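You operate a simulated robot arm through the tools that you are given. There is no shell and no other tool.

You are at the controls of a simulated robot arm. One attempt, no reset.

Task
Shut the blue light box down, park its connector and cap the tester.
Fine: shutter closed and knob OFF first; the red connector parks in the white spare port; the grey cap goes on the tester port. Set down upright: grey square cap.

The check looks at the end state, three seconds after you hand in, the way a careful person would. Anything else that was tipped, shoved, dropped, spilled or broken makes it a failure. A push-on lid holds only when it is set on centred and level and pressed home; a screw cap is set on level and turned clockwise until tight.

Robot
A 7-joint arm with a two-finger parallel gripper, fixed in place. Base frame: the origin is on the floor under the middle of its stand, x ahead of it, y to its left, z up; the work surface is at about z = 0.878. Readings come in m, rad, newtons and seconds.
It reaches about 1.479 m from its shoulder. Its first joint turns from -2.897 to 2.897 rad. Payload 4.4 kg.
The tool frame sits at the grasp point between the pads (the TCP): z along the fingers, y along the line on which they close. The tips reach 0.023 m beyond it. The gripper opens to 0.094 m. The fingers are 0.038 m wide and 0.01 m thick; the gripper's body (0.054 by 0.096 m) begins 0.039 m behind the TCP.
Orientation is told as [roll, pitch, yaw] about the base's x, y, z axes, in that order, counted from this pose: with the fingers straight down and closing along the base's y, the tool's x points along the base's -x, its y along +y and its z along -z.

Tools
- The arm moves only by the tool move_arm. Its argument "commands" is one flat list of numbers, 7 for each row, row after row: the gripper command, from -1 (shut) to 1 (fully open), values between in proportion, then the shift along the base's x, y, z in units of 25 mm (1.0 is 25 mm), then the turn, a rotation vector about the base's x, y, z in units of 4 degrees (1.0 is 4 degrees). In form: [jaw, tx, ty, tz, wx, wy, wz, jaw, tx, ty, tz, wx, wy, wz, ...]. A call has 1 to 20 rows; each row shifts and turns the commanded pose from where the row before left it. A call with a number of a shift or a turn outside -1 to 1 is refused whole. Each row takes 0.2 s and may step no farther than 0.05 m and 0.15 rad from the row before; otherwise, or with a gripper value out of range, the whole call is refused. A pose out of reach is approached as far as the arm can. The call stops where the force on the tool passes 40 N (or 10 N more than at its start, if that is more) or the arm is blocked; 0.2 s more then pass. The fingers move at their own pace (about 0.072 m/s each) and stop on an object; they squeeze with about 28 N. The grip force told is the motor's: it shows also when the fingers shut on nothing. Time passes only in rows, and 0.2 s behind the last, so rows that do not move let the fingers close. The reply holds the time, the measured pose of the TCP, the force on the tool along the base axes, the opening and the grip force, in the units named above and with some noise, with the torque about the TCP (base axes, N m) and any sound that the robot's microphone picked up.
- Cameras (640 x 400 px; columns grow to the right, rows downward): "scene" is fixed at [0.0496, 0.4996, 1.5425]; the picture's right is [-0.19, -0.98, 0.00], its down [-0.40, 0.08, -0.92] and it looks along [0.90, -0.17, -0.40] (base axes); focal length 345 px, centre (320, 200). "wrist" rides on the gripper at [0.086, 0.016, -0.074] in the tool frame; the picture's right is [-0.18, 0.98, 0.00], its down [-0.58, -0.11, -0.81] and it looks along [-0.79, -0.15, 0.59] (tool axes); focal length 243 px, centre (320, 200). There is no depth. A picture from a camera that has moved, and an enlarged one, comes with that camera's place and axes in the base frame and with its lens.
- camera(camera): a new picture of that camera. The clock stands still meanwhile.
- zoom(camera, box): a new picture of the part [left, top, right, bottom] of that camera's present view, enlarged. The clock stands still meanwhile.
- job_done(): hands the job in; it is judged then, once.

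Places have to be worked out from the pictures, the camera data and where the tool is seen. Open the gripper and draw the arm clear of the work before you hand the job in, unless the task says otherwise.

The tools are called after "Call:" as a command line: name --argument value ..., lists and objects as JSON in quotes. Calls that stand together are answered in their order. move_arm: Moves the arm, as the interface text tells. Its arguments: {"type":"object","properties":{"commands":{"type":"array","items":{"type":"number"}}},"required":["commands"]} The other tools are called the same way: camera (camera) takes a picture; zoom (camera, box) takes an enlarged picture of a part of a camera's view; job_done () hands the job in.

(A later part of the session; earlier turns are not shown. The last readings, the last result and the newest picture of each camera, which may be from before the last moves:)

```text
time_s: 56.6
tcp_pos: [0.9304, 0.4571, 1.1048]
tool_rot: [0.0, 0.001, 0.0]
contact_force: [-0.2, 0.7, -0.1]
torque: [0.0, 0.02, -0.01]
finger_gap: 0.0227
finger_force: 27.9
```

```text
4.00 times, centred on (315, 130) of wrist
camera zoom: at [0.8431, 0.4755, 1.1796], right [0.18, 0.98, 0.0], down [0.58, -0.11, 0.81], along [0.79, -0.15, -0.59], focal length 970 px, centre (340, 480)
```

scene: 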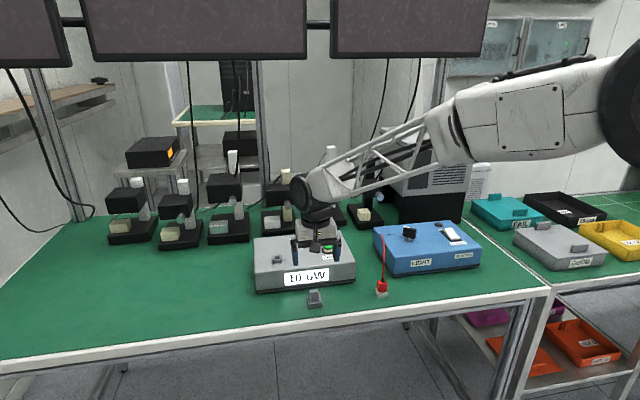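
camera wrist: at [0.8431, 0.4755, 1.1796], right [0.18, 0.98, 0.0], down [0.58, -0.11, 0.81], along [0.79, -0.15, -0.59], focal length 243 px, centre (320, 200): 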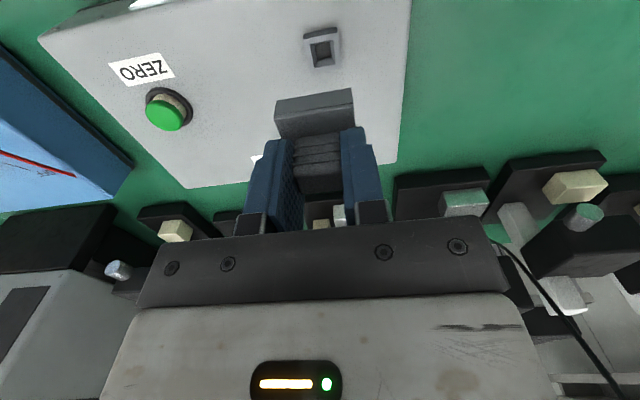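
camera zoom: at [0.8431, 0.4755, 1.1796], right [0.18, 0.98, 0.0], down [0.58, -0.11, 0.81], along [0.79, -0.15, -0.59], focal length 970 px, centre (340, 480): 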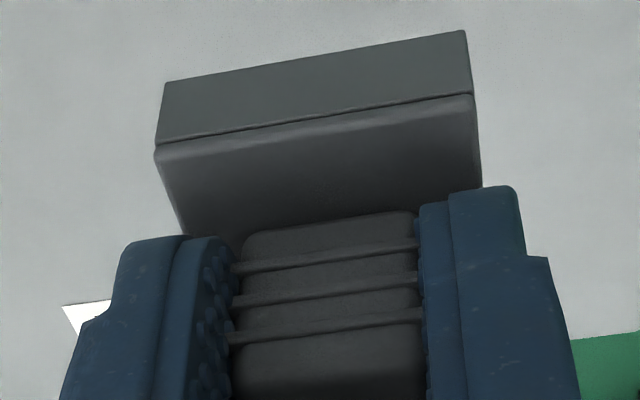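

The port centre is 2.5 mm toward +y of the cap centre, and x agrees within 0.5 mm. I'll correct y, descend to z≈1.04 and re-check with the port's near edge still visible.

Call:
move_arm --commands '[-1, 0.01, 0.1, -0.5, 0, 0, 0, -1, 0, 0, -0.8, 0, 0, 0, -1, 0, 0, -0.8, 0, 0, 0, -1, 0, 0, -0.5, 0, 0, 0, -1, 0, 0, 0, 0, 0, 0]'

Call:
zoom --camera "wrist" --box '[265, 50, 365, 150]'

Call:
zoom --camera "scene" --box '[260, 220, 310, 270]'

```text
time_s: 57.8
tcp_pos: [0.9293, 0.46, 1.04]
tool_rot: [-0.001, 0.0, 0.0]
contact_force: [-0.1, 0.5, 0.0]
torque: [0.04, -0.01, -0.04]
finger_gap: 0.0232
finger_force: 27.7
```

```text
4.00 times, centred on (315, 100) of wrist
camera zoom: at [0.8427, 0.4778, 1.1147], right [0.18, 0.98, 0.0], down [0.58, -0.11, 0.81], along [0.79, -0.15, -0.59], focal length 970 px, centre (340, 600)
```

zoom: 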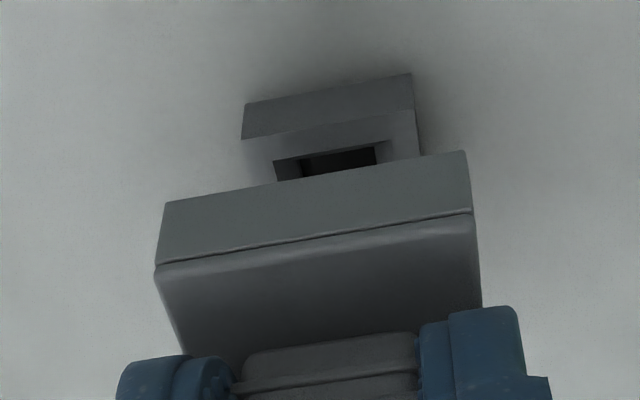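

```text
8.00 times, centred on (285, 245) of scene
camera zoom: at [0.0496, 0.4996, 1.5425], right [-0.19, -0.98, 0.0], down [-0.4, 0.08, -0.92], along [0.9, -0.17, -0.4], focal length 2760 px, centre (600, -160)
```

zoom: 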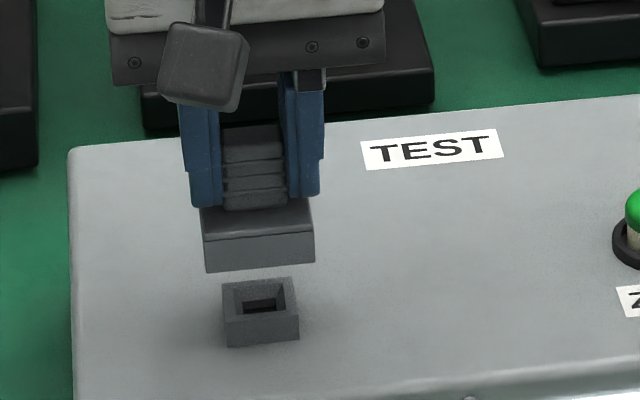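

Cap and port centres agree to within about 0.5 mm in the wrist view, and the scene view suggests at most about 1 mm in x. I'll apply a small correction and descend gently toward the rim (expected first contact near TCP z≈1.015).

Call:
move_arm --commands '[-1, -0.02, 0.016, -0.4, 0, 0, 0, -1, 0, 0, -0.3, 0, 0, 0, -1, 0, 0, -0.2, 0, 0, 0, -1, 0, 0, -0.06, 0, 0, 0, -1, 0, 0, -0.04, 0, 0, 0, -1, 0, 0, -0.04, 0, 0, 0]'

Call:
zoom --camera "scene" --box '[260, 230, 310, 270]'

Call:
zoom --camera "wrist" --box '[265, 50, 365, 150]'

```text
time_s: 59.2
tcp_pos: [0.9282, 0.4612, 1.0129]
tool_rot: [0.0, 0.001, 0.002]
contact_force: [0.8, -0.1, -0.1]
torque: [0.0, 0.02, 0.02]
finger_gap: 0.0223
finger_force: 28.3
```

```text
10.00 times, centred on (285, 250) of scene
camera zoom: at [0.0496, 0.4996, 1.5425], right [-0.19, -0.98, 0.0], down [-0.4, 0.08, -0.92], along [0.9, -0.17, -0.4], focal length 3450 px, centre (670, -300)
```

zoom: 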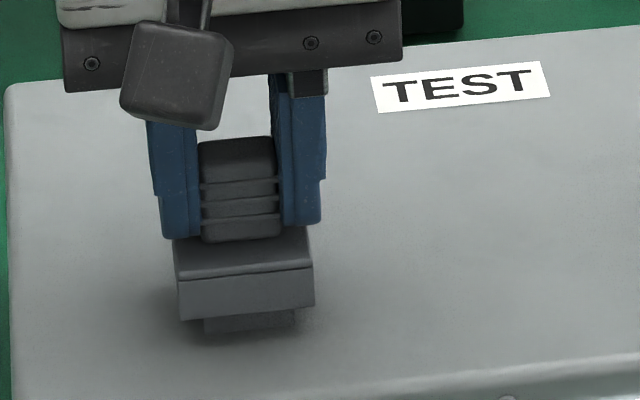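

```text
4.00 times, centred on (315, 100) of wrist
camera zoom: at [0.8423, 0.4786, 1.0882], right [0.18, 0.98, 0.0], down [0.58, -0.11, 0.81], along [0.79, -0.15, -0.59], focal length 970 px, centre (340, 600)
```

zoom: 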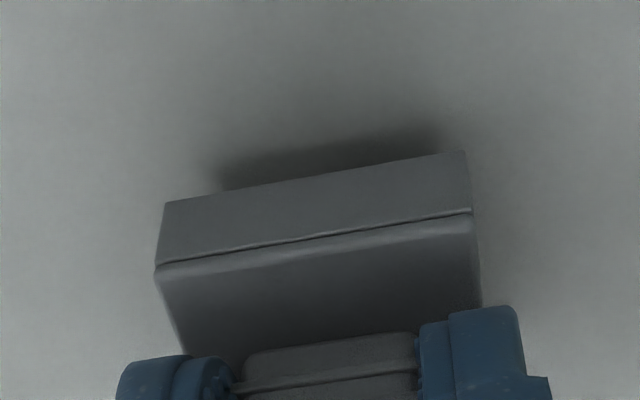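

No contact yet at z≈1.013; the port is still partly visible under the cap. Enlarging to measure the remaining offset.

Call:
zoom --camera "scene" --box '[273, 250, 297, 268]'

Call:
zoom --camera "wrist" --box '[290, 70, 350, 110]'

```text
16.00 times, centred on (285, 259) of scene
camera zoom: at [0.0496, 0.4996, 1.5425], right [-0.19, -0.98, 0.0], down [-0.4, 0.08, -0.92], along [0.9, -0.17, -0.4], focal length 5520 px, centre (880, -744)
```

zoom: 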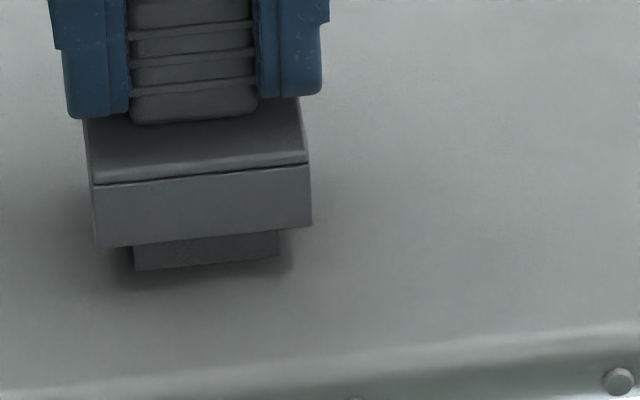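

```text
10.00 times, centred on (320, 90) of wrist
camera zoom: at [0.8423, 0.4786, 1.0882], right [0.18, 0.98, 0.0], down [0.58, -0.11, 0.81], along [0.79, -0.15, -0.59], focal length 2426 px, centre (320, 1300)
```

zoom: 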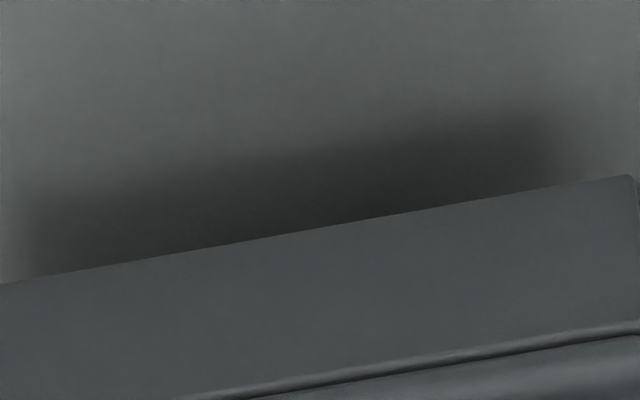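

The scene gives cap and port midpoints within 0.3 mm in y, and the cap skirt already seems to be at or just below the rim without contact. Continuing down in 1 mm steps.

Call:
move_arm --commands '[-1, 0, 0, -0.04, 0, 0, 0, -1, 0, 0, -0.04, 0, 0, 0, -1, 0, 0, -0.04, 0, 0, 0]'

Call:
zoom --camera "scene" --box '[273, 250, 297, 268]'

```text
time_s: 60.0
tcp_pos: [0.9301, 0.4608, 1.0109]
tool_rot: [0.0, 0.001, 0.001]
contact_force: [0.1, 0.1, -0.1]
torque: [-0.01, 0.01, -0.01]
finger_gap: 0.0226
finger_force: 28.0
```

```text
16.00 times, centred on (285, 259) of scene
camera zoom: at [0.0496, 0.4996, 1.5425], right [-0.19, -0.98, 0.0], down [-0.4, 0.08, -0.92], along [0.9, -0.17, -0.4], focal length 5520 px, centre (880, -744)
```

zoom: 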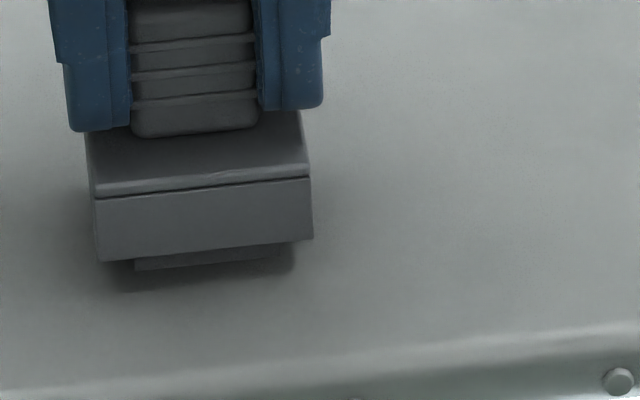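

Still no contact and the skirt has passed below the rim, so the cap is around the port. Continuing down until it bottoms out.

Call:
move_arm --commands '[-1, 0, 0, -0.04, 0, 0, 0, -1, 0, 0, -0.04, 0, 0, 0, -1, 0, 0, -0.04, 0, 0, 0, -1, 0, 0, -0.04, 0, 0, 0]'

Call:
zoom --camera "scene" --box '[273, 250, 297, 268]'

```text
time_s: 61.0
tcp_pos: [0.9294, 0.4609, 1.0067]
tool_rot: [0.001, -0.001, 0.003]
contact_force: [-0.7, 0.3, 1.0]
torque: [-0.03, -0.02, 0.0]
finger_gap: 0.0228
finger_force: 27.3
```

```text
16.00 times, centred on (285, 259) of scene
camera zoom: at [0.0496, 0.4996, 1.5425], right [-0.19, -0.98, 0.0], down [-0.4, 0.08, -0.92], along [0.9, -0.17, -0.4], focal length 5520 px, centre (880, -744)
```

zoom: 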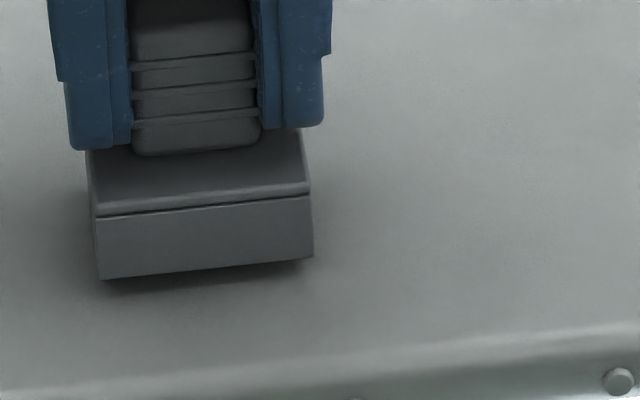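

The skirt is now about 2 mm above the tester top. Continuing gently to press it home.

Call:
move_arm --commands '[-1, 0, 0, -0.03, 0, 0, 0, -1, 0, 0, -0.03, 0, 0, 0, -1, 0, 0, -0.03, 0, 0, 0, -1, 0, 0, -0.03, 0, 0, 0]'

Call:
zoom --camera "scene" --box '[273, 250, 297, 268]'

```text
time_s: 62.0
tcp_pos: [0.929, 0.4616, 1.0043]
tool_rot: [0.001, 0.0, 0.002]
contact_force: [-0.5, 0.4, 0.0]
torque: [0.02, -0.03, 0.02]
finger_gap: 0.0225
finger_force: 28.1
```

```text
16.00 times, centred on (285, 259) of scene
camera zoom: at [0.0496, 0.4996, 1.5425], right [-0.19, -0.98, 0.0], down [-0.4, 0.08, -0.92], along [0.9, -0.17, -0.4], focal length 5520 px, centre (880, -744)
```

zoom: 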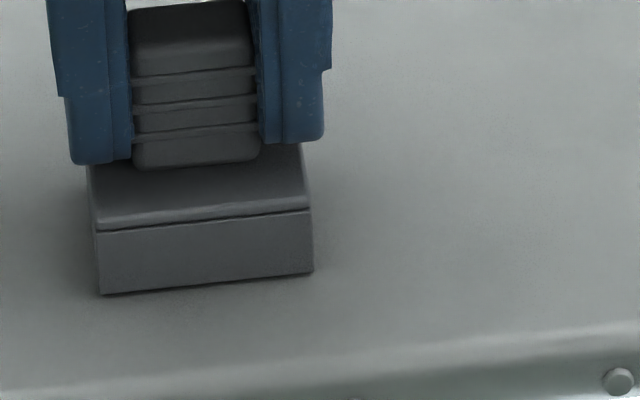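

Nearly flush; still no force. Pressing further in 0.5–0.75 mm steps.

Call:
move_arm --commands '[-1, 0, 0, -0.03, 0, 0, 0, -1, 0, 0, -0.03, 0, 0, 0, -1, 0, 0, -0.03, 0, 0, 0]'

Call:
zoom --camera "scene" --box '[273, 250, 297, 268]'

```text
time_s: 62.8
tcp_pos: [0.9282, 0.4609, 1.0038]
tool_rot: [0.002, -0.002, 0.001]
contact_force: [-3.0, -2.2, 10.9]
torque: [-0.07, 0.27, -0.02]
finger_gap: 0.0229
finger_force: 28.1
```

```text
16.00 times, centred on (285, 259) of scene
camera zoom: at [0.0496, 0.4996, 1.5425], right [-0.19, -0.98, 0.0], down [-0.4, 0.08, -0.92], along [0.9, -0.17, -0.4], focal length 5520 px, centre (880, -744)
```

zoom: 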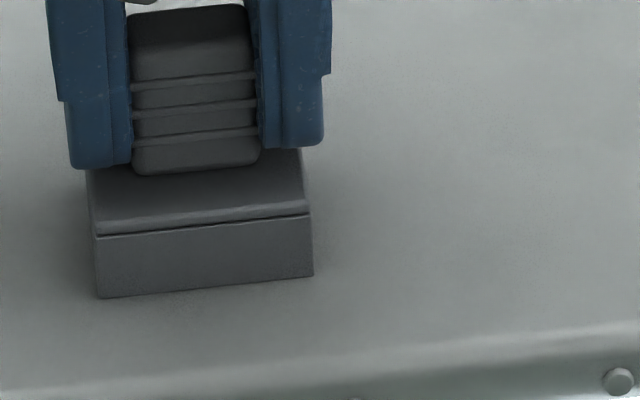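

First contact (11 N) with the skirt flush on the tester. Pressing a bit harder to make sure it is home.

Call:
move_arm --commands '[-1, 0, 0, -0.03, 0, 0, 0, -1, 0, 0, -0.03, 0, 0, 0, -1, 0, 0, 0, 0, 0, 0]'

Call:
zoom --camera "scene" --box '[273, 250, 297, 268]'

Call:
zoom --camera "scene" --box '[240, 220, 370, 300]'

```text
time_s: 63.6
tcp_pos: [0.9298, 0.4619, 1.0027]
tool_rot: [0.002, -0.002, 0.002]
contact_force: [0.0, 0.2, 26.9]
torque: [0.0, -0.05, 0.0]
finger_gap: 0.0231
finger_force: 27.9
```

```text
16.00 times, centred on (285, 259) of scene
camera zoom: at [0.0496, 0.4996, 1.5425], right [-0.19, -0.98, 0.0], down [-0.4, 0.08, -0.92], along [0.9, -0.17, -0.4], focal length 5520 px, centre (880, -744)
```

zoom: 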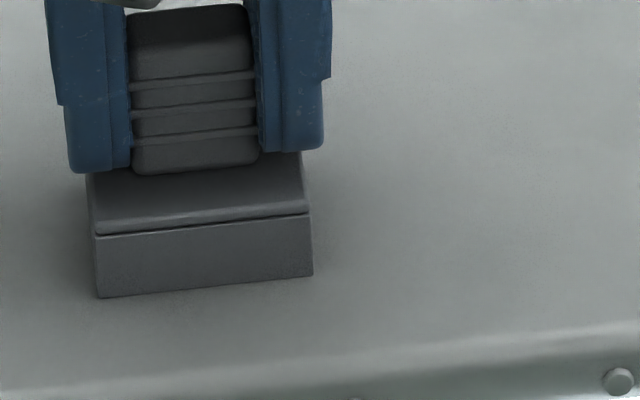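

```text
4.92 times, centred on (305, 260) of scene
camera zoom: at [0.0496, 0.4996, 1.5425], right [-0.19, -0.98, 0.0], down [-0.4, 0.08, -0.92], along [0.9, -0.17, -0.4], focal length 1698 px, centre (394, -95)
```

zoom: 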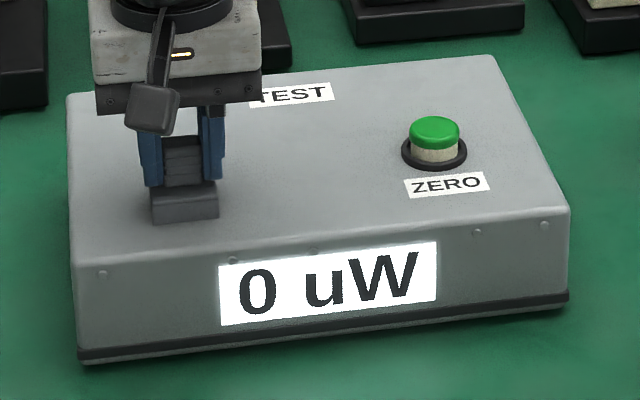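

The display reads 0 uW and the cap is flush and level under 27 N. I'll ease the load by 1 mm, open the fingers and lift straight up.

Call:
move_arm --commands '[-1, 0, 0, 0.04, 0, 0, 0, -0.4, 0, 0, 0, 0, 0, 0, 0, 0, 0, 0, 0, 0, 0, 0, 0, 0, 0, 0, 0, 0, 0, 0, 0, 0.2, 0, 0, 0, 0, 0, 0, 0.5, 0, 0, 0, 0, 0, 0, 1, 0, 0, 0, 0, 0, 0, 1, 0, 0, 0, 0, 0, 0, 0, 0, 0, 0]'

Call:
zoom --camera "scene" --box '[265, 240, 305, 270]'

Call:
camera --camera "wrist"

```text
time_s: 65.6
tcp_pos: [0.9287, 0.4615, 1.0682]
tool_rot: [0.001, 0.0, 0.002]
contact_force: [-0.4, 0.5, 0.3]
torque: [-0.02, -0.01, -0.01]
finger_gap: 0.0472
finger_force: 0.1
```

```text
13.33 times, centred on (285, 255) of scene
camera zoom: at [0.0496, 0.4996, 1.5425], right [-0.19, -0.98, 0.0], down [-0.4, 0.08, -0.92], along [0.9, -0.17, -0.4], focal length 4600 px, centre (787, -533)
```

zoom: 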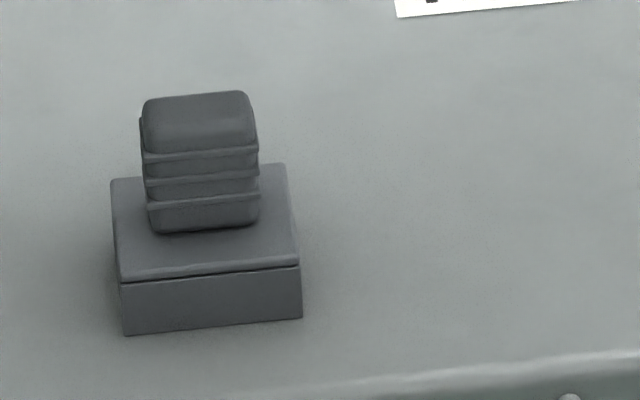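

```text
taken
camera wrist: at [0.8422, 0.4791, 1.1429], right [0.18, 0.98, 0.0], down [0.58, -0.11, 0.81], along [0.79, -0.15, -0.59], focal length 243 px, centre (320, 200)
```

wrist: 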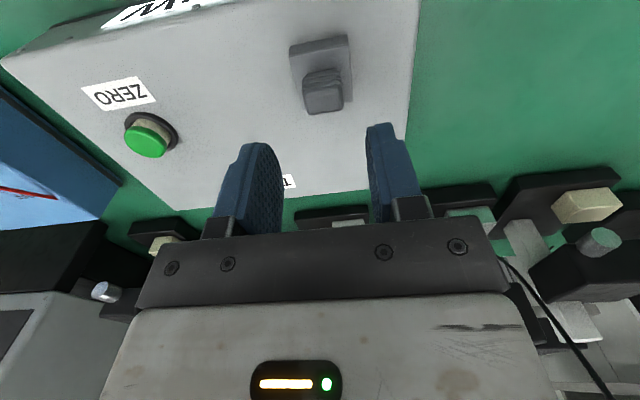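

The cap sits level and centred on the port. To be sure it is fully home, I'll close the fingers and press once straight down on top of the grip.

Call:
move_arm --commands '[-1, 0, 0, 0, 0, 0, 0, -1, 0, -0.02, 0, 0, 0, 0, -1, 0, -0.02, 0, 0, 0, 0, -1, 0, 0, -0.5, 0, 0, 0, -1, 0, 0, -0.5, 0, 0, 0, -1, 0, 0, -0.4, 0, 0, 0, -1, 0, 0, -0.1, 0, 0, 0]'

Call:
zoom --camera "scene" --box '[255, 230, 315, 275]'

Call:
zoom --camera "wrist" --box '[260, 50, 380, 180]'

```text
time_s: 67.2
tcp_pos: [0.9286, 0.4608, 1.0305]
tool_rot: [0.001, 0.0, 0.001]
contact_force: [0.8, 0.0, 0.2]
torque: [0.02, 0.0, 0.0]
finger_gap: 0.0
finger_force: 28.3
```

```text
8.89 times, centred on (285, 252) of scene
camera zoom: at [0.0496, 0.4996, 1.5425], right [-0.19, -0.98, 0.0], down [-0.4, 0.08, -0.92], along [0.9, -0.17, -0.4], focal length 3067 px, centre (631, -267)
```

zoom: 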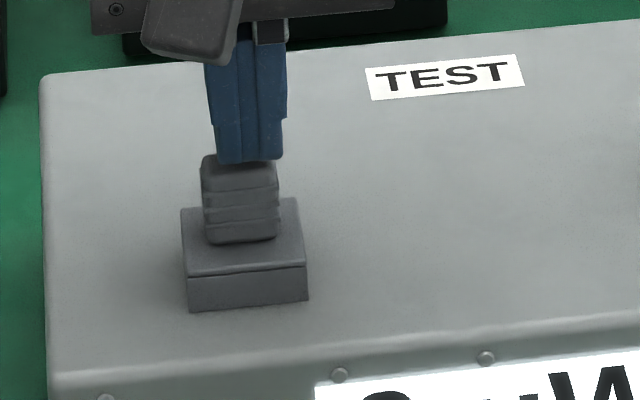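

```text
3.08 times, centred on (320, 115) of wrist
camera zoom: at [0.8423, 0.4778, 1.105], right [0.18, 0.98, 0.0], down [0.58, -0.11, 0.81], along [0.79, -0.15, -0.59], focal length 746 px, centre (320, 462)
```

zoom: 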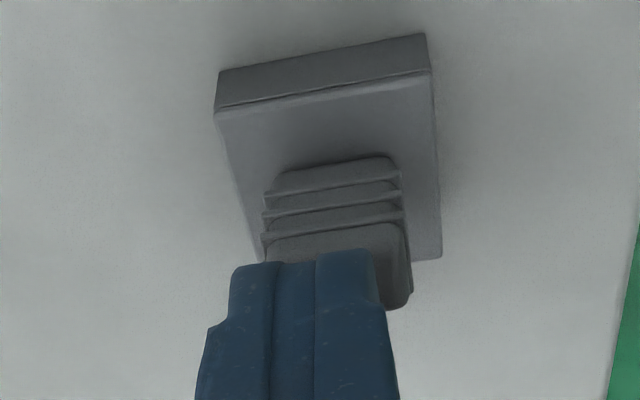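

Measuring from both views, the cap shifted about 3 mm toward +y when the fingers opened (it has some play), so it is no longer well centred. I'll skip pressing for now, lift, and go to its +y side to nudge it back with closed fingertips.

Call:
move_arm --commands '[-1, 0, 0, 1, 0, 0, 0, -1, 0.04, 1, 0.6, 0, 0, 0, -1, 0, 0.8, 0, 0, 0, 0, -1, 0, 0, 0, 0, 0, 0]'

Call:
zoom --camera "wrist" --box '[220, 20, 380, 140]'

Call:
zoom --camera "scene" --box '[273, 244, 297, 268]'

```text
time_s: 68.2
tcp_pos: [0.9282, 0.5049, 1.0711]
tool_rot: [0.0, 0.0, 0.003]
contact_force: [-0.3, 0.0, 0.0]
torque: [0.0, -0.02, -0.01]
finger_gap: 0.0001
finger_force: 28.3
```

```text
3.33 times, centred on (300, 80) of wrist
camera zoom: at [0.8427, 0.5233, 1.1452], right [0.18, 0.98, 0.0], down [0.58, -0.11, 0.81], along [0.79, -0.15, -0.59], focal length 809 px, centre (387, 600)
```

zoom: 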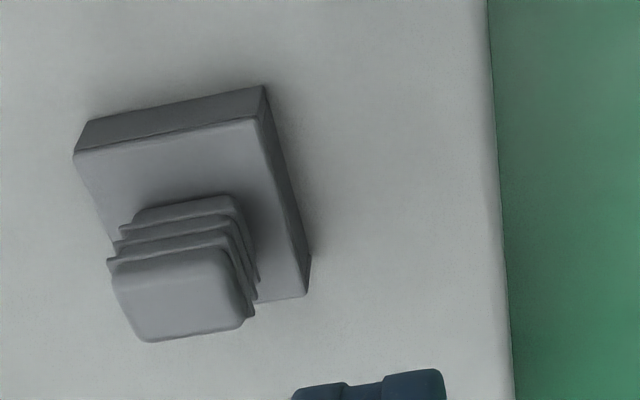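

```text
16.00 times, centred on (285, 256) of scene
camera zoom: at [0.0496, 0.4996, 1.5425], right [-0.19, -0.98, 0.0], down [-0.4, 0.08, -0.92], along [0.9, -0.17, -0.4], focal length 5520 px, centre (880, -696)
```

zoom: 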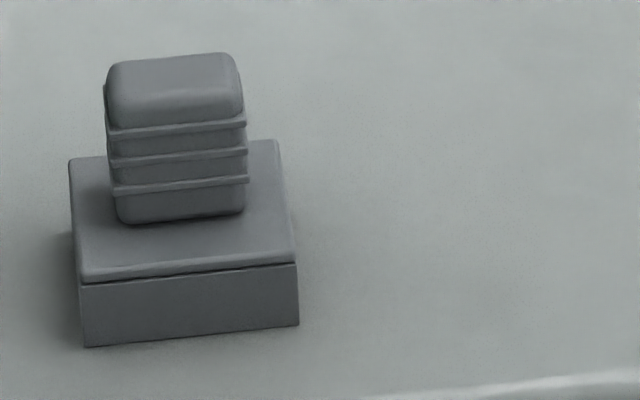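

Both cameras agree: the cap is about 3 mm toward +y of the port centre and 1–2 mm toward −x. I'll lower the closed fingertips beside its +y face and push it back gently.

Call:
move_arm --commands '[-1, 0.02, 0, -0.8, 0, 0, 0, -1, 0, 0, -0.9, 0, 0, 0, -1, 0, 0, -0.9, 0, 0, 0, -1, 0, 0, -0.76, 0, 0, 0, -1, 0, -0.16, 0, 0, 0, 0, -1, 0, -0.16, 0, 0, 0, 0, -1, 0, 0, 0, 0, 0, 0]'

Call:
zoom --camera "wrist" --box '[220, 40, 380, 160]'

Call:
zoom --camera "scene" --box '[265, 244, 297, 268]'

```text
time_s: 69.8
tcp_pos: [0.9314, 0.4969, 0.9869]
tool_rot: [-0.002, 0.0, 0.001]
contact_force: [1.0, 1.7, 0.4]
torque: [0.0, 0.03, 0.02]
finger_gap: 0.0
finger_force: 28.7
```

```text
3.33 times, centred on (300, 100) of wrist
camera zoom: at [0.8437, 0.5144, 1.0613], right [0.18, 0.98, 0.0], down [0.58, -0.11, 0.81], along [0.79, -0.15, -0.59], focal length 809 px, centre (387, 533)
```

zoom: 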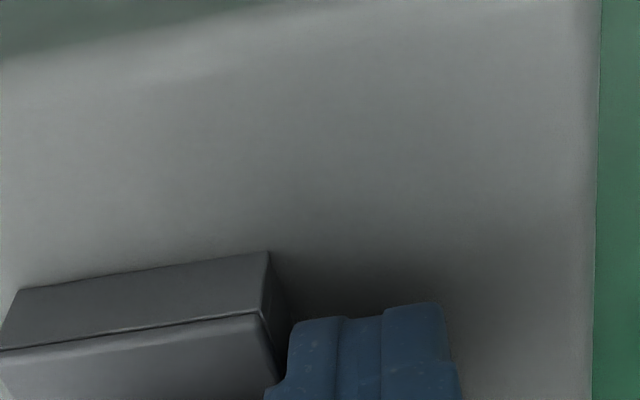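

```text
16.00 times, centred on (281, 256) of scene
camera zoom: at [0.0496, 0.4996, 1.5425], right [-0.19, -0.98, 0.0], down [-0.4, 0.08, -0.92], along [0.9, -0.17, -0.4], focal length 5520 px, centre (944, -696)
```

zoom: 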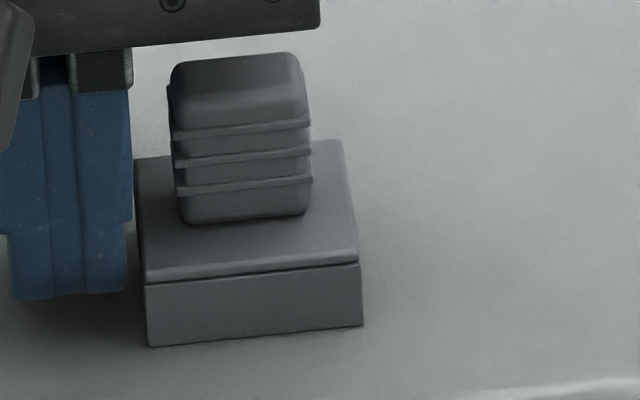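

The gap to the cap's +y face is about 2.4 mm. I'll push −y in 0.75–1 mm steps for about 5 mm in total, then check.

Call:
move_arm --commands '[-1, 0, -0.04, 0, 0, 0, 0, -1, 0, -0.04, 0, 0, 0, 0, -1, 0, -0.03, 0, 0, 0, 0, -1, 0, -0.03, 0, 0, 0, 0, -1, 0, -0.03, 0, 0, 0, 0, -1, 0, -0.03, 0, 0, 0, 0, -1, 0, 0, 0, 0, 0, 0]'

Call:
zoom --camera "scene" --box '[265, 244, 297, 268]'

```text
time_s: 71.4
tcp_pos: [0.9302, 0.4923, 0.9872]
tool_rot: [0.003, 0.0, 0.002]
contact_force: [0.3, -1.0, 0.7]
torque: [0.01, -0.04, -0.03]
finger_gap: 0.0
finger_force: 27.9
```

```text
16.00 times, centred on (281, 256) of scene
camera zoom: at [0.0496, 0.4996, 1.5425], right [-0.19, -0.98, 0.0], down [-0.4, 0.08, -0.92], along [0.9, -0.17, -0.4], focal length 5520 px, centre (944, -696)
```

zoom: 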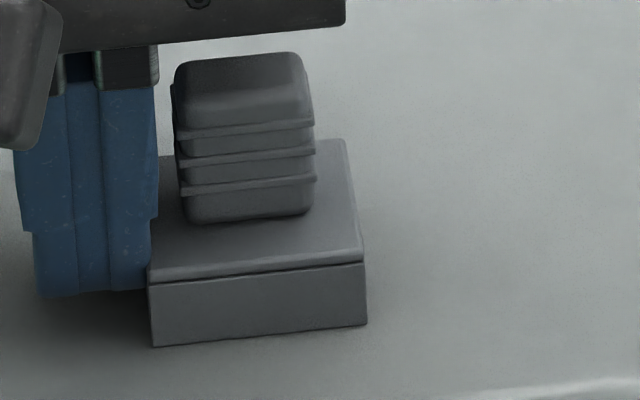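

The fingers are now in contact and the cap has moved about 0.8 mm. Pushing another ~2.2 mm.

Call:
move_arm --commands '[-1, 0, -0.03, 0, 0, 0, 0, -1, 0, -0.03, 0, 0, 0, 0, -1, 0, -0.03, 0, 0, 0, 0, -1, 0, 0, 0, 0, 0, 0]'

Call:
zoom --camera "scene" --box '[265, 244, 297, 268]'

```text
time_s: 72.4
tcp_pos: [0.9298, 0.4892, 0.9867]
tool_rot: [0.0, 0.002, 0.002]
contact_force: [0.6, -0.4, -0.4]
torque: [0.0, -0.01, 0.02]
finger_gap: 0.0
finger_force: 27.7
```

```text
16.00 times, centred on (281, 256) of scene
camera zoom: at [0.0496, 0.4996, 1.5425], right [-0.19, -0.98, 0.0], down [-0.4, 0.08, -0.92], along [0.9, -0.17, -0.4], focal length 5520 px, centre (944, -696)
```

zoom: 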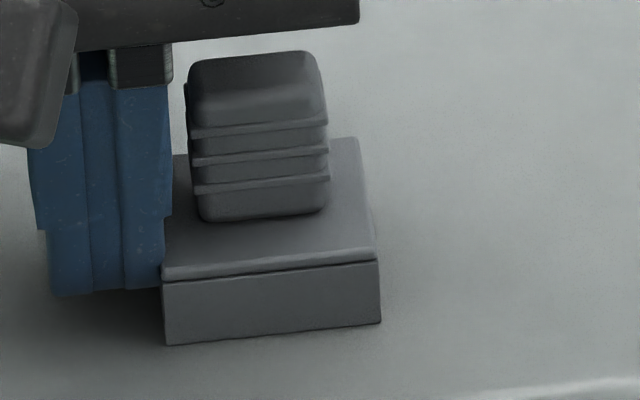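

The cap's midpoint now matches the port in y within about 0.2 mm. I'll back off in +y, rise, move over the cap's centre and take a look before pressing down on top.

Call:
move_arm --commands '[-1, 0, 0.2, 0, 0, 0, 0, -1, 0, 0.2, 0, 0, 0, 0, -1, 0, 0, 1, 0, 0, 0, -1, 0, 0, 1, 0, 0, 0, -1, 0, 0, 1, 0, 0, 0, -1, 0, -0.8, 0, 0, 0, 0, -1, 0, -0.78, 0, 0, 0, 0, -1, 0, 0, 0, 0, 0, 0]'

Call:
zoom --camera "scene" --box '[265, 234, 305, 268]'

Call:
zoom --camera "wrist" --box '[260, 10, 390, 180]'

```text
time_s: 74.2
tcp_pos: [0.9302, 0.4597, 1.062]
tool_rot: [-0.002, 0.001, 0.002]
contact_force: [-0.4, -0.1, 0.3]
torque: [-0.01, 0.0, 0.01]
finger_gap: 0.0002
finger_force: 27.8
```

```text
11.76 times, centred on (285, 251) of scene
camera zoom: at [0.0496, 0.4996, 1.5425], right [-0.19, -0.98, 0.0], down [-0.4, 0.08, -0.92], along [0.9, -0.17, -0.4], focal length 4059 px, centre (732, -400)
```

zoom: 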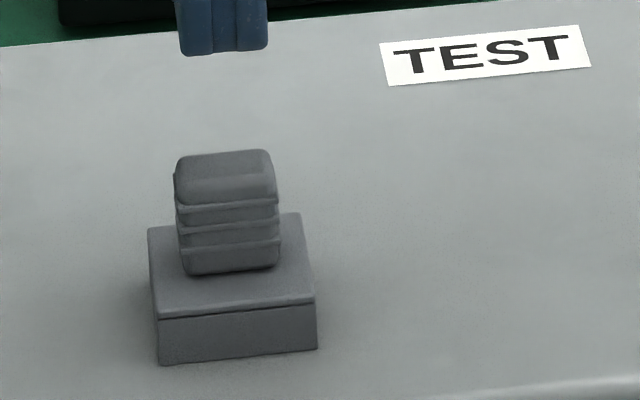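

```text
2.35 times, centred on (325, 95) of wrist
camera zoom: at [0.8433, 0.477, 1.1367], right [0.18, 0.98, 0.0], down [0.58, -0.11, 0.81], along [0.79, -0.15, -0.59], focal length 571 px, centre (308, 447)
```

zoom: 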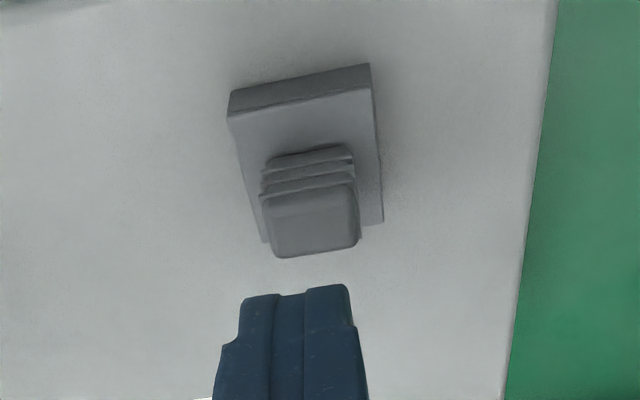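

The cap is within about 1 mm in y, but both views put it 1–1.5 mm toward −x. I'll nudge it +x from its near side, with the fingers closed and low.

Call:
move_arm --commands '[-1, -1, 0.04, 0, 0, 0, 0, -1, -1, 0, 0, 0, 0, 0, -1, 0, 0, -1, 0, 0, 0, -1, 0, 0, -1, 0, 0, 0, -1, 0, 0, -0.96, 0, 0, 0, -1, 0, 0, 0, 0, 0, 0]'

Call:
zoom --camera "wrist" --box '[240, 60, 400, 180]'

Call:
zoom --camera "scene" --box '[265, 244, 305, 276]'

```text
time_s: 75.6
tcp_pos: [0.8802, 0.4604, 0.9864]
tool_rot: [0.0, -0.002, 0.002]
contact_force: [0.7, 0.6, 0.3]
torque: [0.0, -0.02, 0.01]
finger_gap: 0.0
finger_force: 27.9
```

```text
3.33 times, centred on (320, 120) of wrist
camera zoom: at [0.7936, 0.4786, 1.0618], right [0.18, 0.98, 0.0], down [0.58, -0.11, 0.81], along [0.79, -0.15, -0.59], focal length 809 px, centre (320, 467)
```

zoom: 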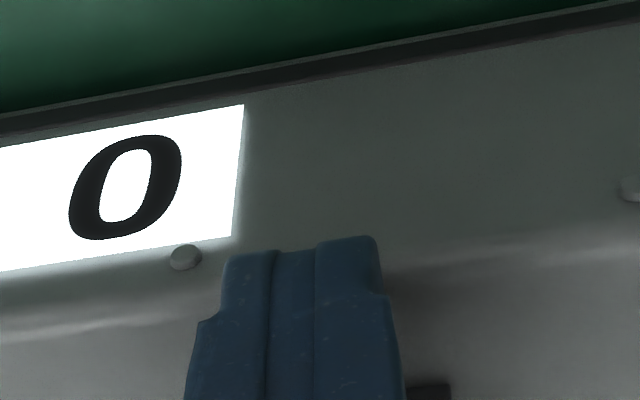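

```text
12.50 times, centred on (285, 260) of scene
camera zoom: at [0.0496, 0.4996, 1.5425], right [-0.19, -0.98, 0.0], down [-0.4, 0.08, -0.92], along [0.9, -0.17, -0.4], focal length 4313 px, centre (758, -550)
```

zoom: 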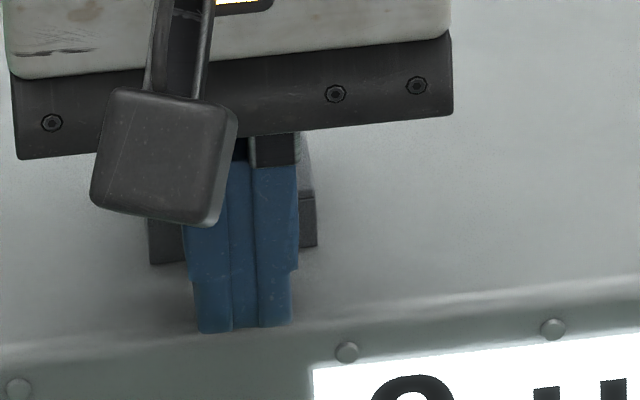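

The cap's near corners are still visible on both sides of the fingers. I'll approach in +x and watch for movement.

Call:
move_arm --commands '[-1, 0.3, 0, 0, 0, 0, 0, -1, 0.06, 0, 0, 0, 0, 0, -1, 0, 0, 0, 0, 0, 0]'

Call:
zoom --camera "scene" --box '[265, 244, 305, 276]'

Call:
zoom --camera "wrist" --box '[240, 60, 400, 180]'

```text
time_s: 76.4
tcp_pos: [0.8895, 0.4604, 0.9867]
tool_rot: [-0.001, -0.002, 0.002]
contact_force: [-0.4, 0.5, -0.8]
torque: [-0.02, 0.0, 0.0]
finger_gap: 0.0
finger_force: 28.0
```

```text
12.50 times, centred on (285, 260) of scene
camera zoom: at [0.0496, 0.4996, 1.5425], right [-0.19, -0.98, 0.0], down [-0.4, 0.08, -0.92], along [0.9, -0.17, -0.4], focal length 4313 px, centre (758, -550)
```

zoom: 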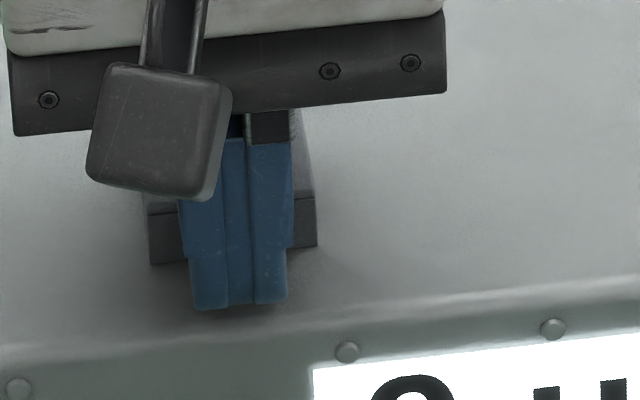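

```text
3.33 times, centred on (320, 120) of wrist
camera zoom: at [0.8025, 0.4789, 1.0622], right [0.18, 0.98, 0.0], down [0.58, -0.11, 0.81], along [0.79, -0.15, -0.59], focal length 809 px, centre (320, 467)
```

zoom: 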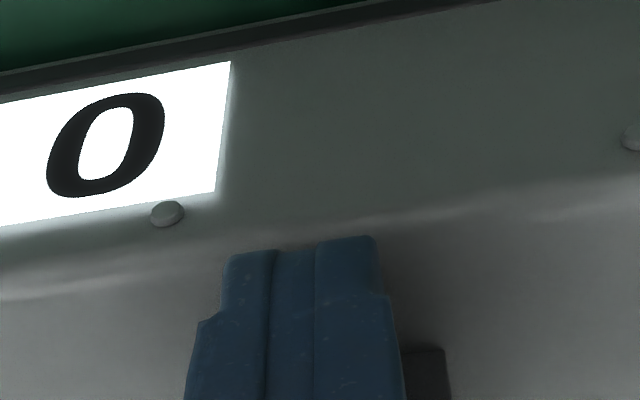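

The cap is still untouched, with an estimated 8–11 mm gap. Continuing in +x.

Call:
move_arm --commands '[-1, 0.2, 0, 0, 0, 0, 0, -1, 0.04, 0, 0, 0, 0, 0, -1, 0.04, 0, 0, 0, 0, 0, -1, 0, 0, 0, 0, 0, 0]'

Call:
zoom --camera "scene" --box '[265, 244, 305, 276]'

```text
time_s: 77.4
tcp_pos: [0.894, 0.4611, 0.9885]
tool_rot: [0.002, 0.0, 0.002]
contact_force: [-23.3, 0.3, 2.6]
torque: [0.04, 0.29, 0.01]
finger_gap: 0.0
finger_force: 27.7
```

```text
12.50 times, centred on (285, 260) of scene
camera zoom: at [0.0496, 0.4996, 1.5425], right [-0.19, -0.98, 0.0], down [-0.4, 0.08, -0.92], along [0.9, -0.17, -0.4], focal length 4313 px, centre (758, -550)
```

zoom: 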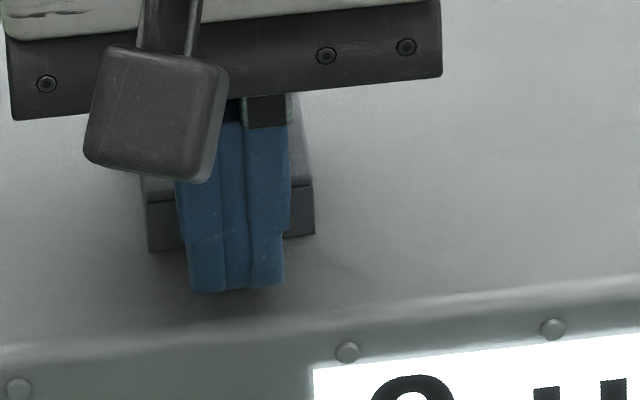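

The cap slid 5.4 mm and hit a hard stop against the port wall. That shows it has roughly ±3.6 mm of play and is now at its +x limit. I'll retreat, rise, and regrip the cap so I can set its position precisely.

Call:
move_arm --commands '[-1, -0.4, 0, 0, 0, 0, 0, -1, -0.1, 0, 0.8, 0, 0, 0, -1, 0, 0, 1, 0, 0, 0, -1, 0, 0, 1, 0, 0, 0, 0, 0.6, 0, 0.2, 0, 0, 0, 0, 0.8, 0, 0, 0, 0, 0, 0, 0.6, -0.04, 0, 0, 0, 0, 0, 0, 0, 0, 0, 0, 0]'

Call:
zoom --camera "wrist" --box '[240, 10, 420, 160]'

Call:
zoom --camera "scene" --box '[269, 244, 301, 268]'

Call:
zoom --camera "scene" --box '[240, 220, 370, 300]'

```text
time_s: 79.2
tcp_pos: [0.9343, 0.4588, 1.0641]
tool_rot: [0.001, 0.0, 0.001]
contact_force: [0.5, 0.1, 0.2]
torque: [0.02, -0.01, 0.01]
finger_gap: 0.0468
finger_force: 0.1
```

```text
2.67 times, centred on (330, 85) of wrist
camera zoom: at [0.8474, 0.4777, 1.1371], right [0.18, 0.98, 0.0], down [0.58, -0.11, 0.81], along [0.79, -0.15, -0.59], focal length 647 px, centre (293, 507)
```

zoom: 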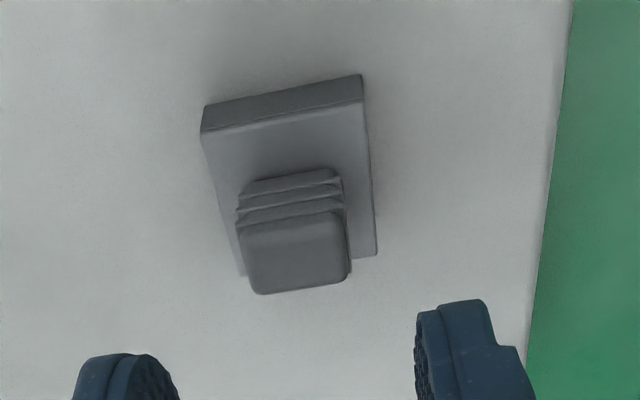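

```text
16.00 times, centred on (285, 256) of scene
camera zoom: at [0.0496, 0.4996, 1.5425], right [-0.19, -0.98, 0.0], down [-0.4, 0.08, -0.92], along [0.9, -0.17, -0.4], focal length 5520 px, centre (880, -696)
```

zoom: 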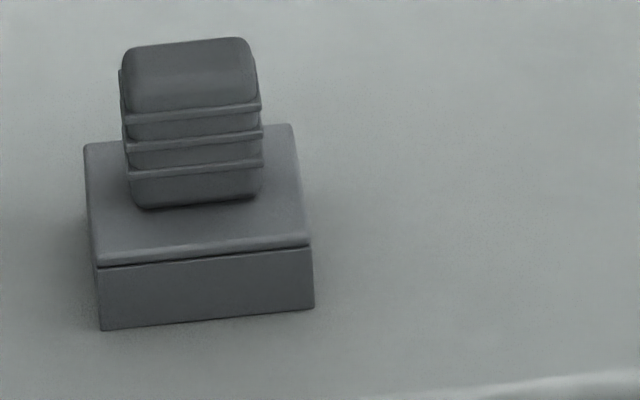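

```text
4.92 times, centred on (305, 260) of scene
camera zoom: at [0.0496, 0.4996, 1.5425], right [-0.19, -0.98, 0.0], down [-0.4, 0.08, -0.92], along [0.9, -0.17, -0.4], focal length 1698 px, centre (394, -95)
```

zoom: 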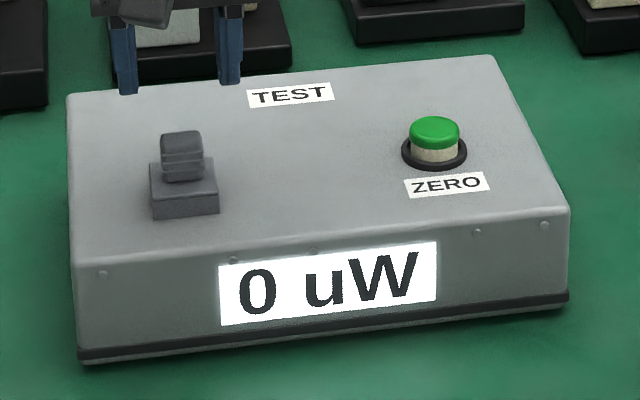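

In the scene frame the cap's near edge is at (0.9153, 0.4586). It should be at about (0.9117, 0.4586) to be centred on the port, so y is right and x needs −3.6 mm. I'll lower around the grip and check.

Call:
move_arm --commands '[0, 0, 0.03, -0.6, 0, 0, 0, 0, 0, 0, -0.7, 0, 0, 0, 0, 0, 0, -0.6, 0, 0, 0, -0.2, 0, 0, -0.48, 0, 0, 0, -0.2, 0, 0, 0, 0, 0, 0]'

Call:
zoom --camera "scene" --box '[265, 240, 305, 270]'

Call:
zoom --camera "wrist" --box '[240, 40, 420, 190]'

```text
time_s: 80.4
tcp_pos: [0.9344, 0.4614, 1.0041]
tool_rot: [0.001, -0.001, 0.002]
contact_force: [0.2, 0.6, -0.7]
torque: [0.02, -0.02, 0.0]
finger_gap: 0.0375
finger_force: 0.1
```

```text
13.33 times, centred on (285, 255) of scene
camera zoom: at [0.0496, 0.4996, 1.5425], right [-0.19, -0.98, 0.0], down [-0.4, 0.08, -0.92], along [0.9, -0.17, -0.4], focal length 4600 px, centre (787, -533)
```

zoom: 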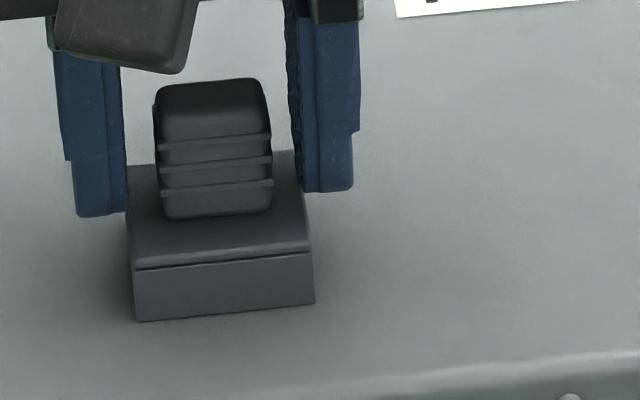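

```text
2.67 times, centred on (330, 115) of wrist
camera zoom: at [0.8475, 0.4789, 1.0777], right [0.18, 0.98, 0.0], down [0.58, -0.11, 0.81], along [0.79, -0.15, -0.59], focal length 647 px, centre (293, 427)
```

zoom: 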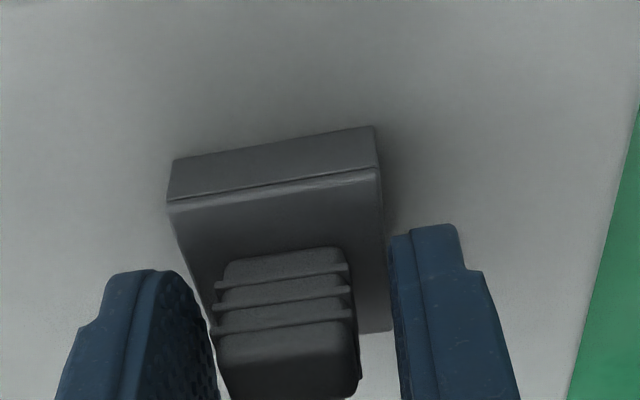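

Nearly centred; the wrist view suggests the tool is about 0.6 mm too far +y, so I'll correct that and close in stages.

Call:
move_arm --commands '[-0.3, 0, -0.024, 0, 0, 0, 0, -0.4, 0, 0, 0, 0, 0, 0, -0.46, 0, 0, 0, 0, 0, 0, -0.5, 0, 0, 0, 0, 0, 0, -0.6, 0, 0, 0, 0, 0, 0, -1, 0, 0, 0, 0, 0, 0]'

Call:
zoom --camera "scene" --box '[269, 244, 301, 268]'

```text
time_s: 81.8
tcp_pos: [0.9331, 0.4603, 1.0042]
tool_rot: [-0.001, 0.001, 0.002]
contact_force: [-0.6, -0.3, 0.6]
torque: [0.0, 0.01, -0.01]
finger_gap: 0.0227
finger_force: 27.7
```

```text
16.00 times, centred on (285, 256) of scene
camera zoom: at [0.0496, 0.4996, 1.5425], right [-0.19, -0.98, 0.0], down [-0.4, 0.08, -0.92], along [0.9, -0.17, -0.4], focal length 5520 px, centre (880, -696)
```

zoom: 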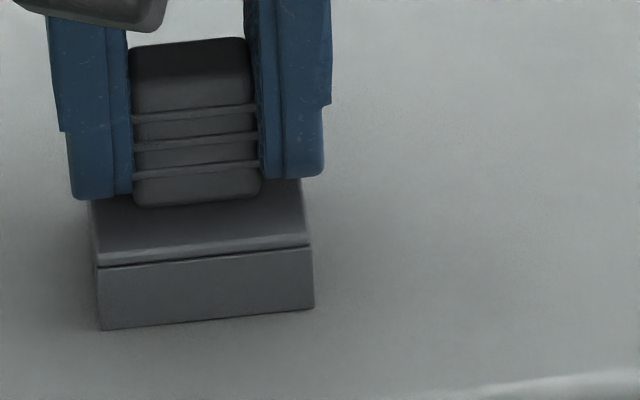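

Gripped at 22.7 mm with no shift. Now I'll drag the cap −3.6 mm in x to centre it.

Call:
move_arm --commands '[-1, -0.048, 0, 0, 0, 0, 0, -1, -0.048, 0, 0, 0, 0, 0, -1, -0.048, 0, 0, 0, 0, 0, -1, 0, 0, 0, 0, 0, 0]'

Call:
zoom --camera "scene" --box '[269, 244, 301, 268]'

```text
time_s: 82.8
tcp_pos: [0.9289, 0.4603, 1.004]
tool_rot: [0.001, -0.002, 0.003]
contact_force: [0.9, -0.8, 0.9]
torque: [0.02, 0.02, 0.01]
finger_gap: 0.023
finger_force: 28.3
```

```text
16.00 times, centred on (285, 256) of scene
camera zoom: at [0.0496, 0.4996, 1.5425], right [-0.19, -0.98, 0.0], down [-0.4, 0.08, -0.92], along [0.9, -0.17, -0.4], focal length 5520 px, centre (880, -696)
```

zoom: 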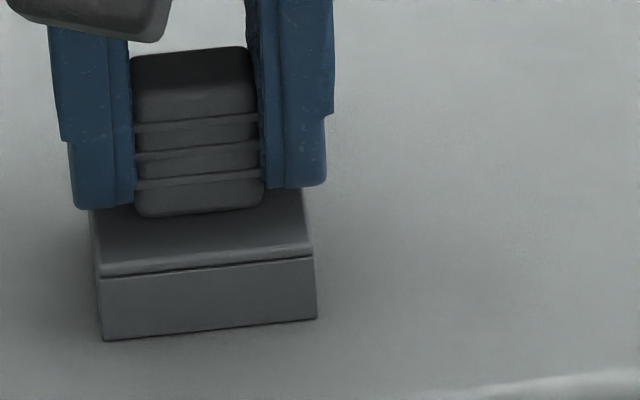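

The cap's near edge is now at (0.9117, 0.4585), right on target. I'll press down while holding it centred, check the force, then ease off.

Call:
move_arm --commands '[-1, 0, 0, -0.03, 0, 0, 0, -1, 0, 0, -0.03, 0, 0, 0, -1, 0, 0, -0.03, 0, 0, 0]'

```text
time_s: 83.6
tcp_pos: [0.9315, 0.461, 1.0028]
tool_rot: [0.001, -0.003, 0.001]
contact_force: [-6.9, -3.1, 20.0]
torque: [-0.11, 0.39, 0.01]
finger_gap: 0.0228
finger_force: 28.4
```

20 N on it and it doesn't go lower. One more small press, then ease off to near zero load.

Call:
move_arm --commands '[-1, 0, 0, -0.04, 0, 0, 0, -1, 0, 0, 0, 0, 0, 0, -1, 0, 0, 0.04, 0, 0, 0, -1, 0, 0, 0.06, 0, 0, 0]'

Call:
zoom --camera "scene" --box '[269, 244, 301, 268]'

```text
time_s: 84.6
tcp_pos: [0.9305, 0.4607, 1.0024]
tool_rot: [-0.001, 0.0, 0.001]
contact_force: [8.5, 2.6, 18.9]
torque: [0.06, -0.44, 0.04]
finger_gap: 0.0228
finger_force: 28.3
```

```text
16.00 times, centred on (285, 256) of scene
camera zoom: at [0.0496, 0.4996, 1.5425], right [-0.19, -0.98, 0.0], down [-0.4, 0.08, -0.92], along [0.9, -0.17, -0.4], focal length 5520 px, centre (880, -696)
```

zoom: 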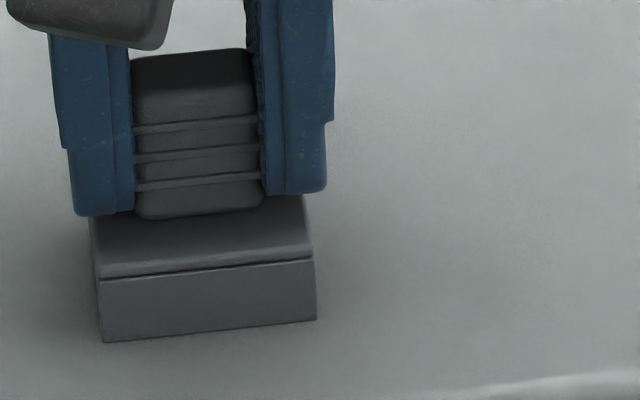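

The force still reads 19 N; holding one row to see whether it settles.

Call:
move_arm --commands '[-1, 0, 0, 0.02, 0, 0, 0, -1, 0, 0, 0, 0, 0, 0]'

```text
time_s: 85.2
tcp_pos: [0.9297, 0.4588, 1.0018]
tool_rot: [0.001, 0.002, 0.001]
contact_force: [1.8, 1.4, 8.9]
torque: [-0.01, -0.2, 0.0]
finger_gap: 0.0227
finger_force: 28.1
```

Down to 9 N. Easing 0.4 mm more, then opening in tiny increments so the cap isn't dragged.

Call:
move_arm --commands '[-1, 0, 0, 0.016, 0, 0, 0, -0.51, 0, 0, 0, 0, 0, 0, -0.5, 0, 0, 0, 0, 0, 0, -0.49, 0, 0, 0, 0, 0, 0, -0.48, 0, 0, 0, 0, 0, 0]'

Call:
zoom --camera "scene" --box '[269, 244, 301, 268]'

```text
time_s: 86.4
tcp_pos: [0.9301, 0.4604, 1.0037]
tool_rot: [-0.001, -0.002, 0.002]
contact_force: [-0.1, -1.0, -0.1]
torque: [0.0, 0.01, -0.01]
finger_gap: 0.0242
finger_force: 0.1
```

```text
16.00 times, centred on (285, 256) of scene
camera zoom: at [0.0496, 0.4996, 1.5425], right [-0.19, -0.98, 0.0], down [-0.4, 0.08, -0.92], along [0.9, -0.17, -0.4], focal length 5520 px, centre (880, -696)
```

zoom: 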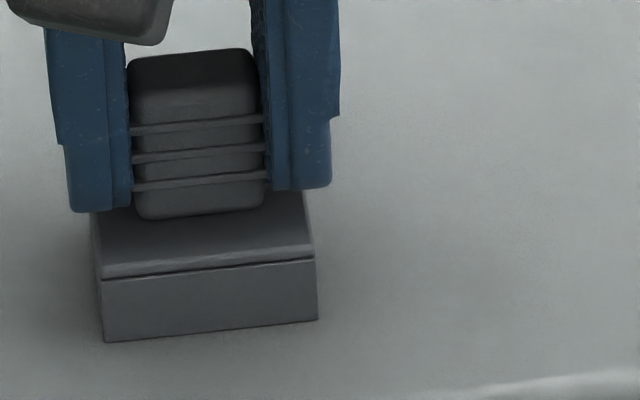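

The grip is released (0 N) and the cap hasn't moved. Opening further in small steps, then wide, and lifting.

Call:
move_arm --commands '[-0.46, 0, 0, 0, 0, 0, 0, -0.44, 0, 0, 0, 0, 0, 0, -0.41, 0, 0, 0, 0, 0, 0, -0.36, 0, 0, 0, 0, 0, 0, -0.25, 0, 0, 0, 0, 0, 0, 0, 0, 0, 0, 0, 0, 0, 0, 0, 0, 0, 0, 0, 0]'

Call:
zoom --camera "scene" --box '[269, 244, 301, 268]'

```text
time_s: 88.0
tcp_pos: [0.9308, 0.4605, 1.0034]
tool_rot: [0.0, 0.0, 0.002]
contact_force: [-0.2, 0.7, -0.1]
torque: [0.0, 0.0, 0.02]
finger_gap: 0.0471
finger_force: 0.2
```

```text
16.00 times, centred on (285, 256) of scene
camera zoom: at [0.0496, 0.4996, 1.5425], right [-0.19, -0.98, 0.0], down [-0.4, 0.08, -0.92], along [0.9, -0.17, -0.4], focal length 5520 px, centre (880, -696)
```

zoom: 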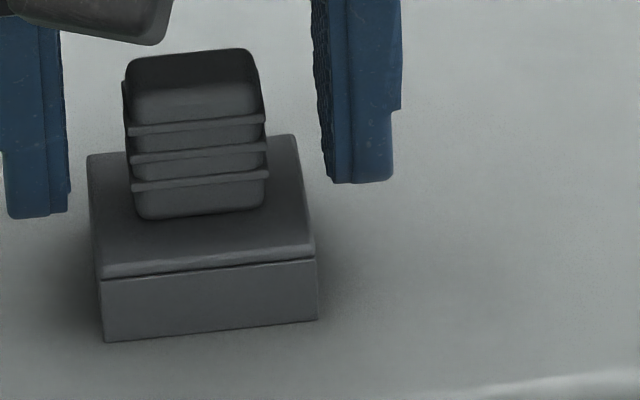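

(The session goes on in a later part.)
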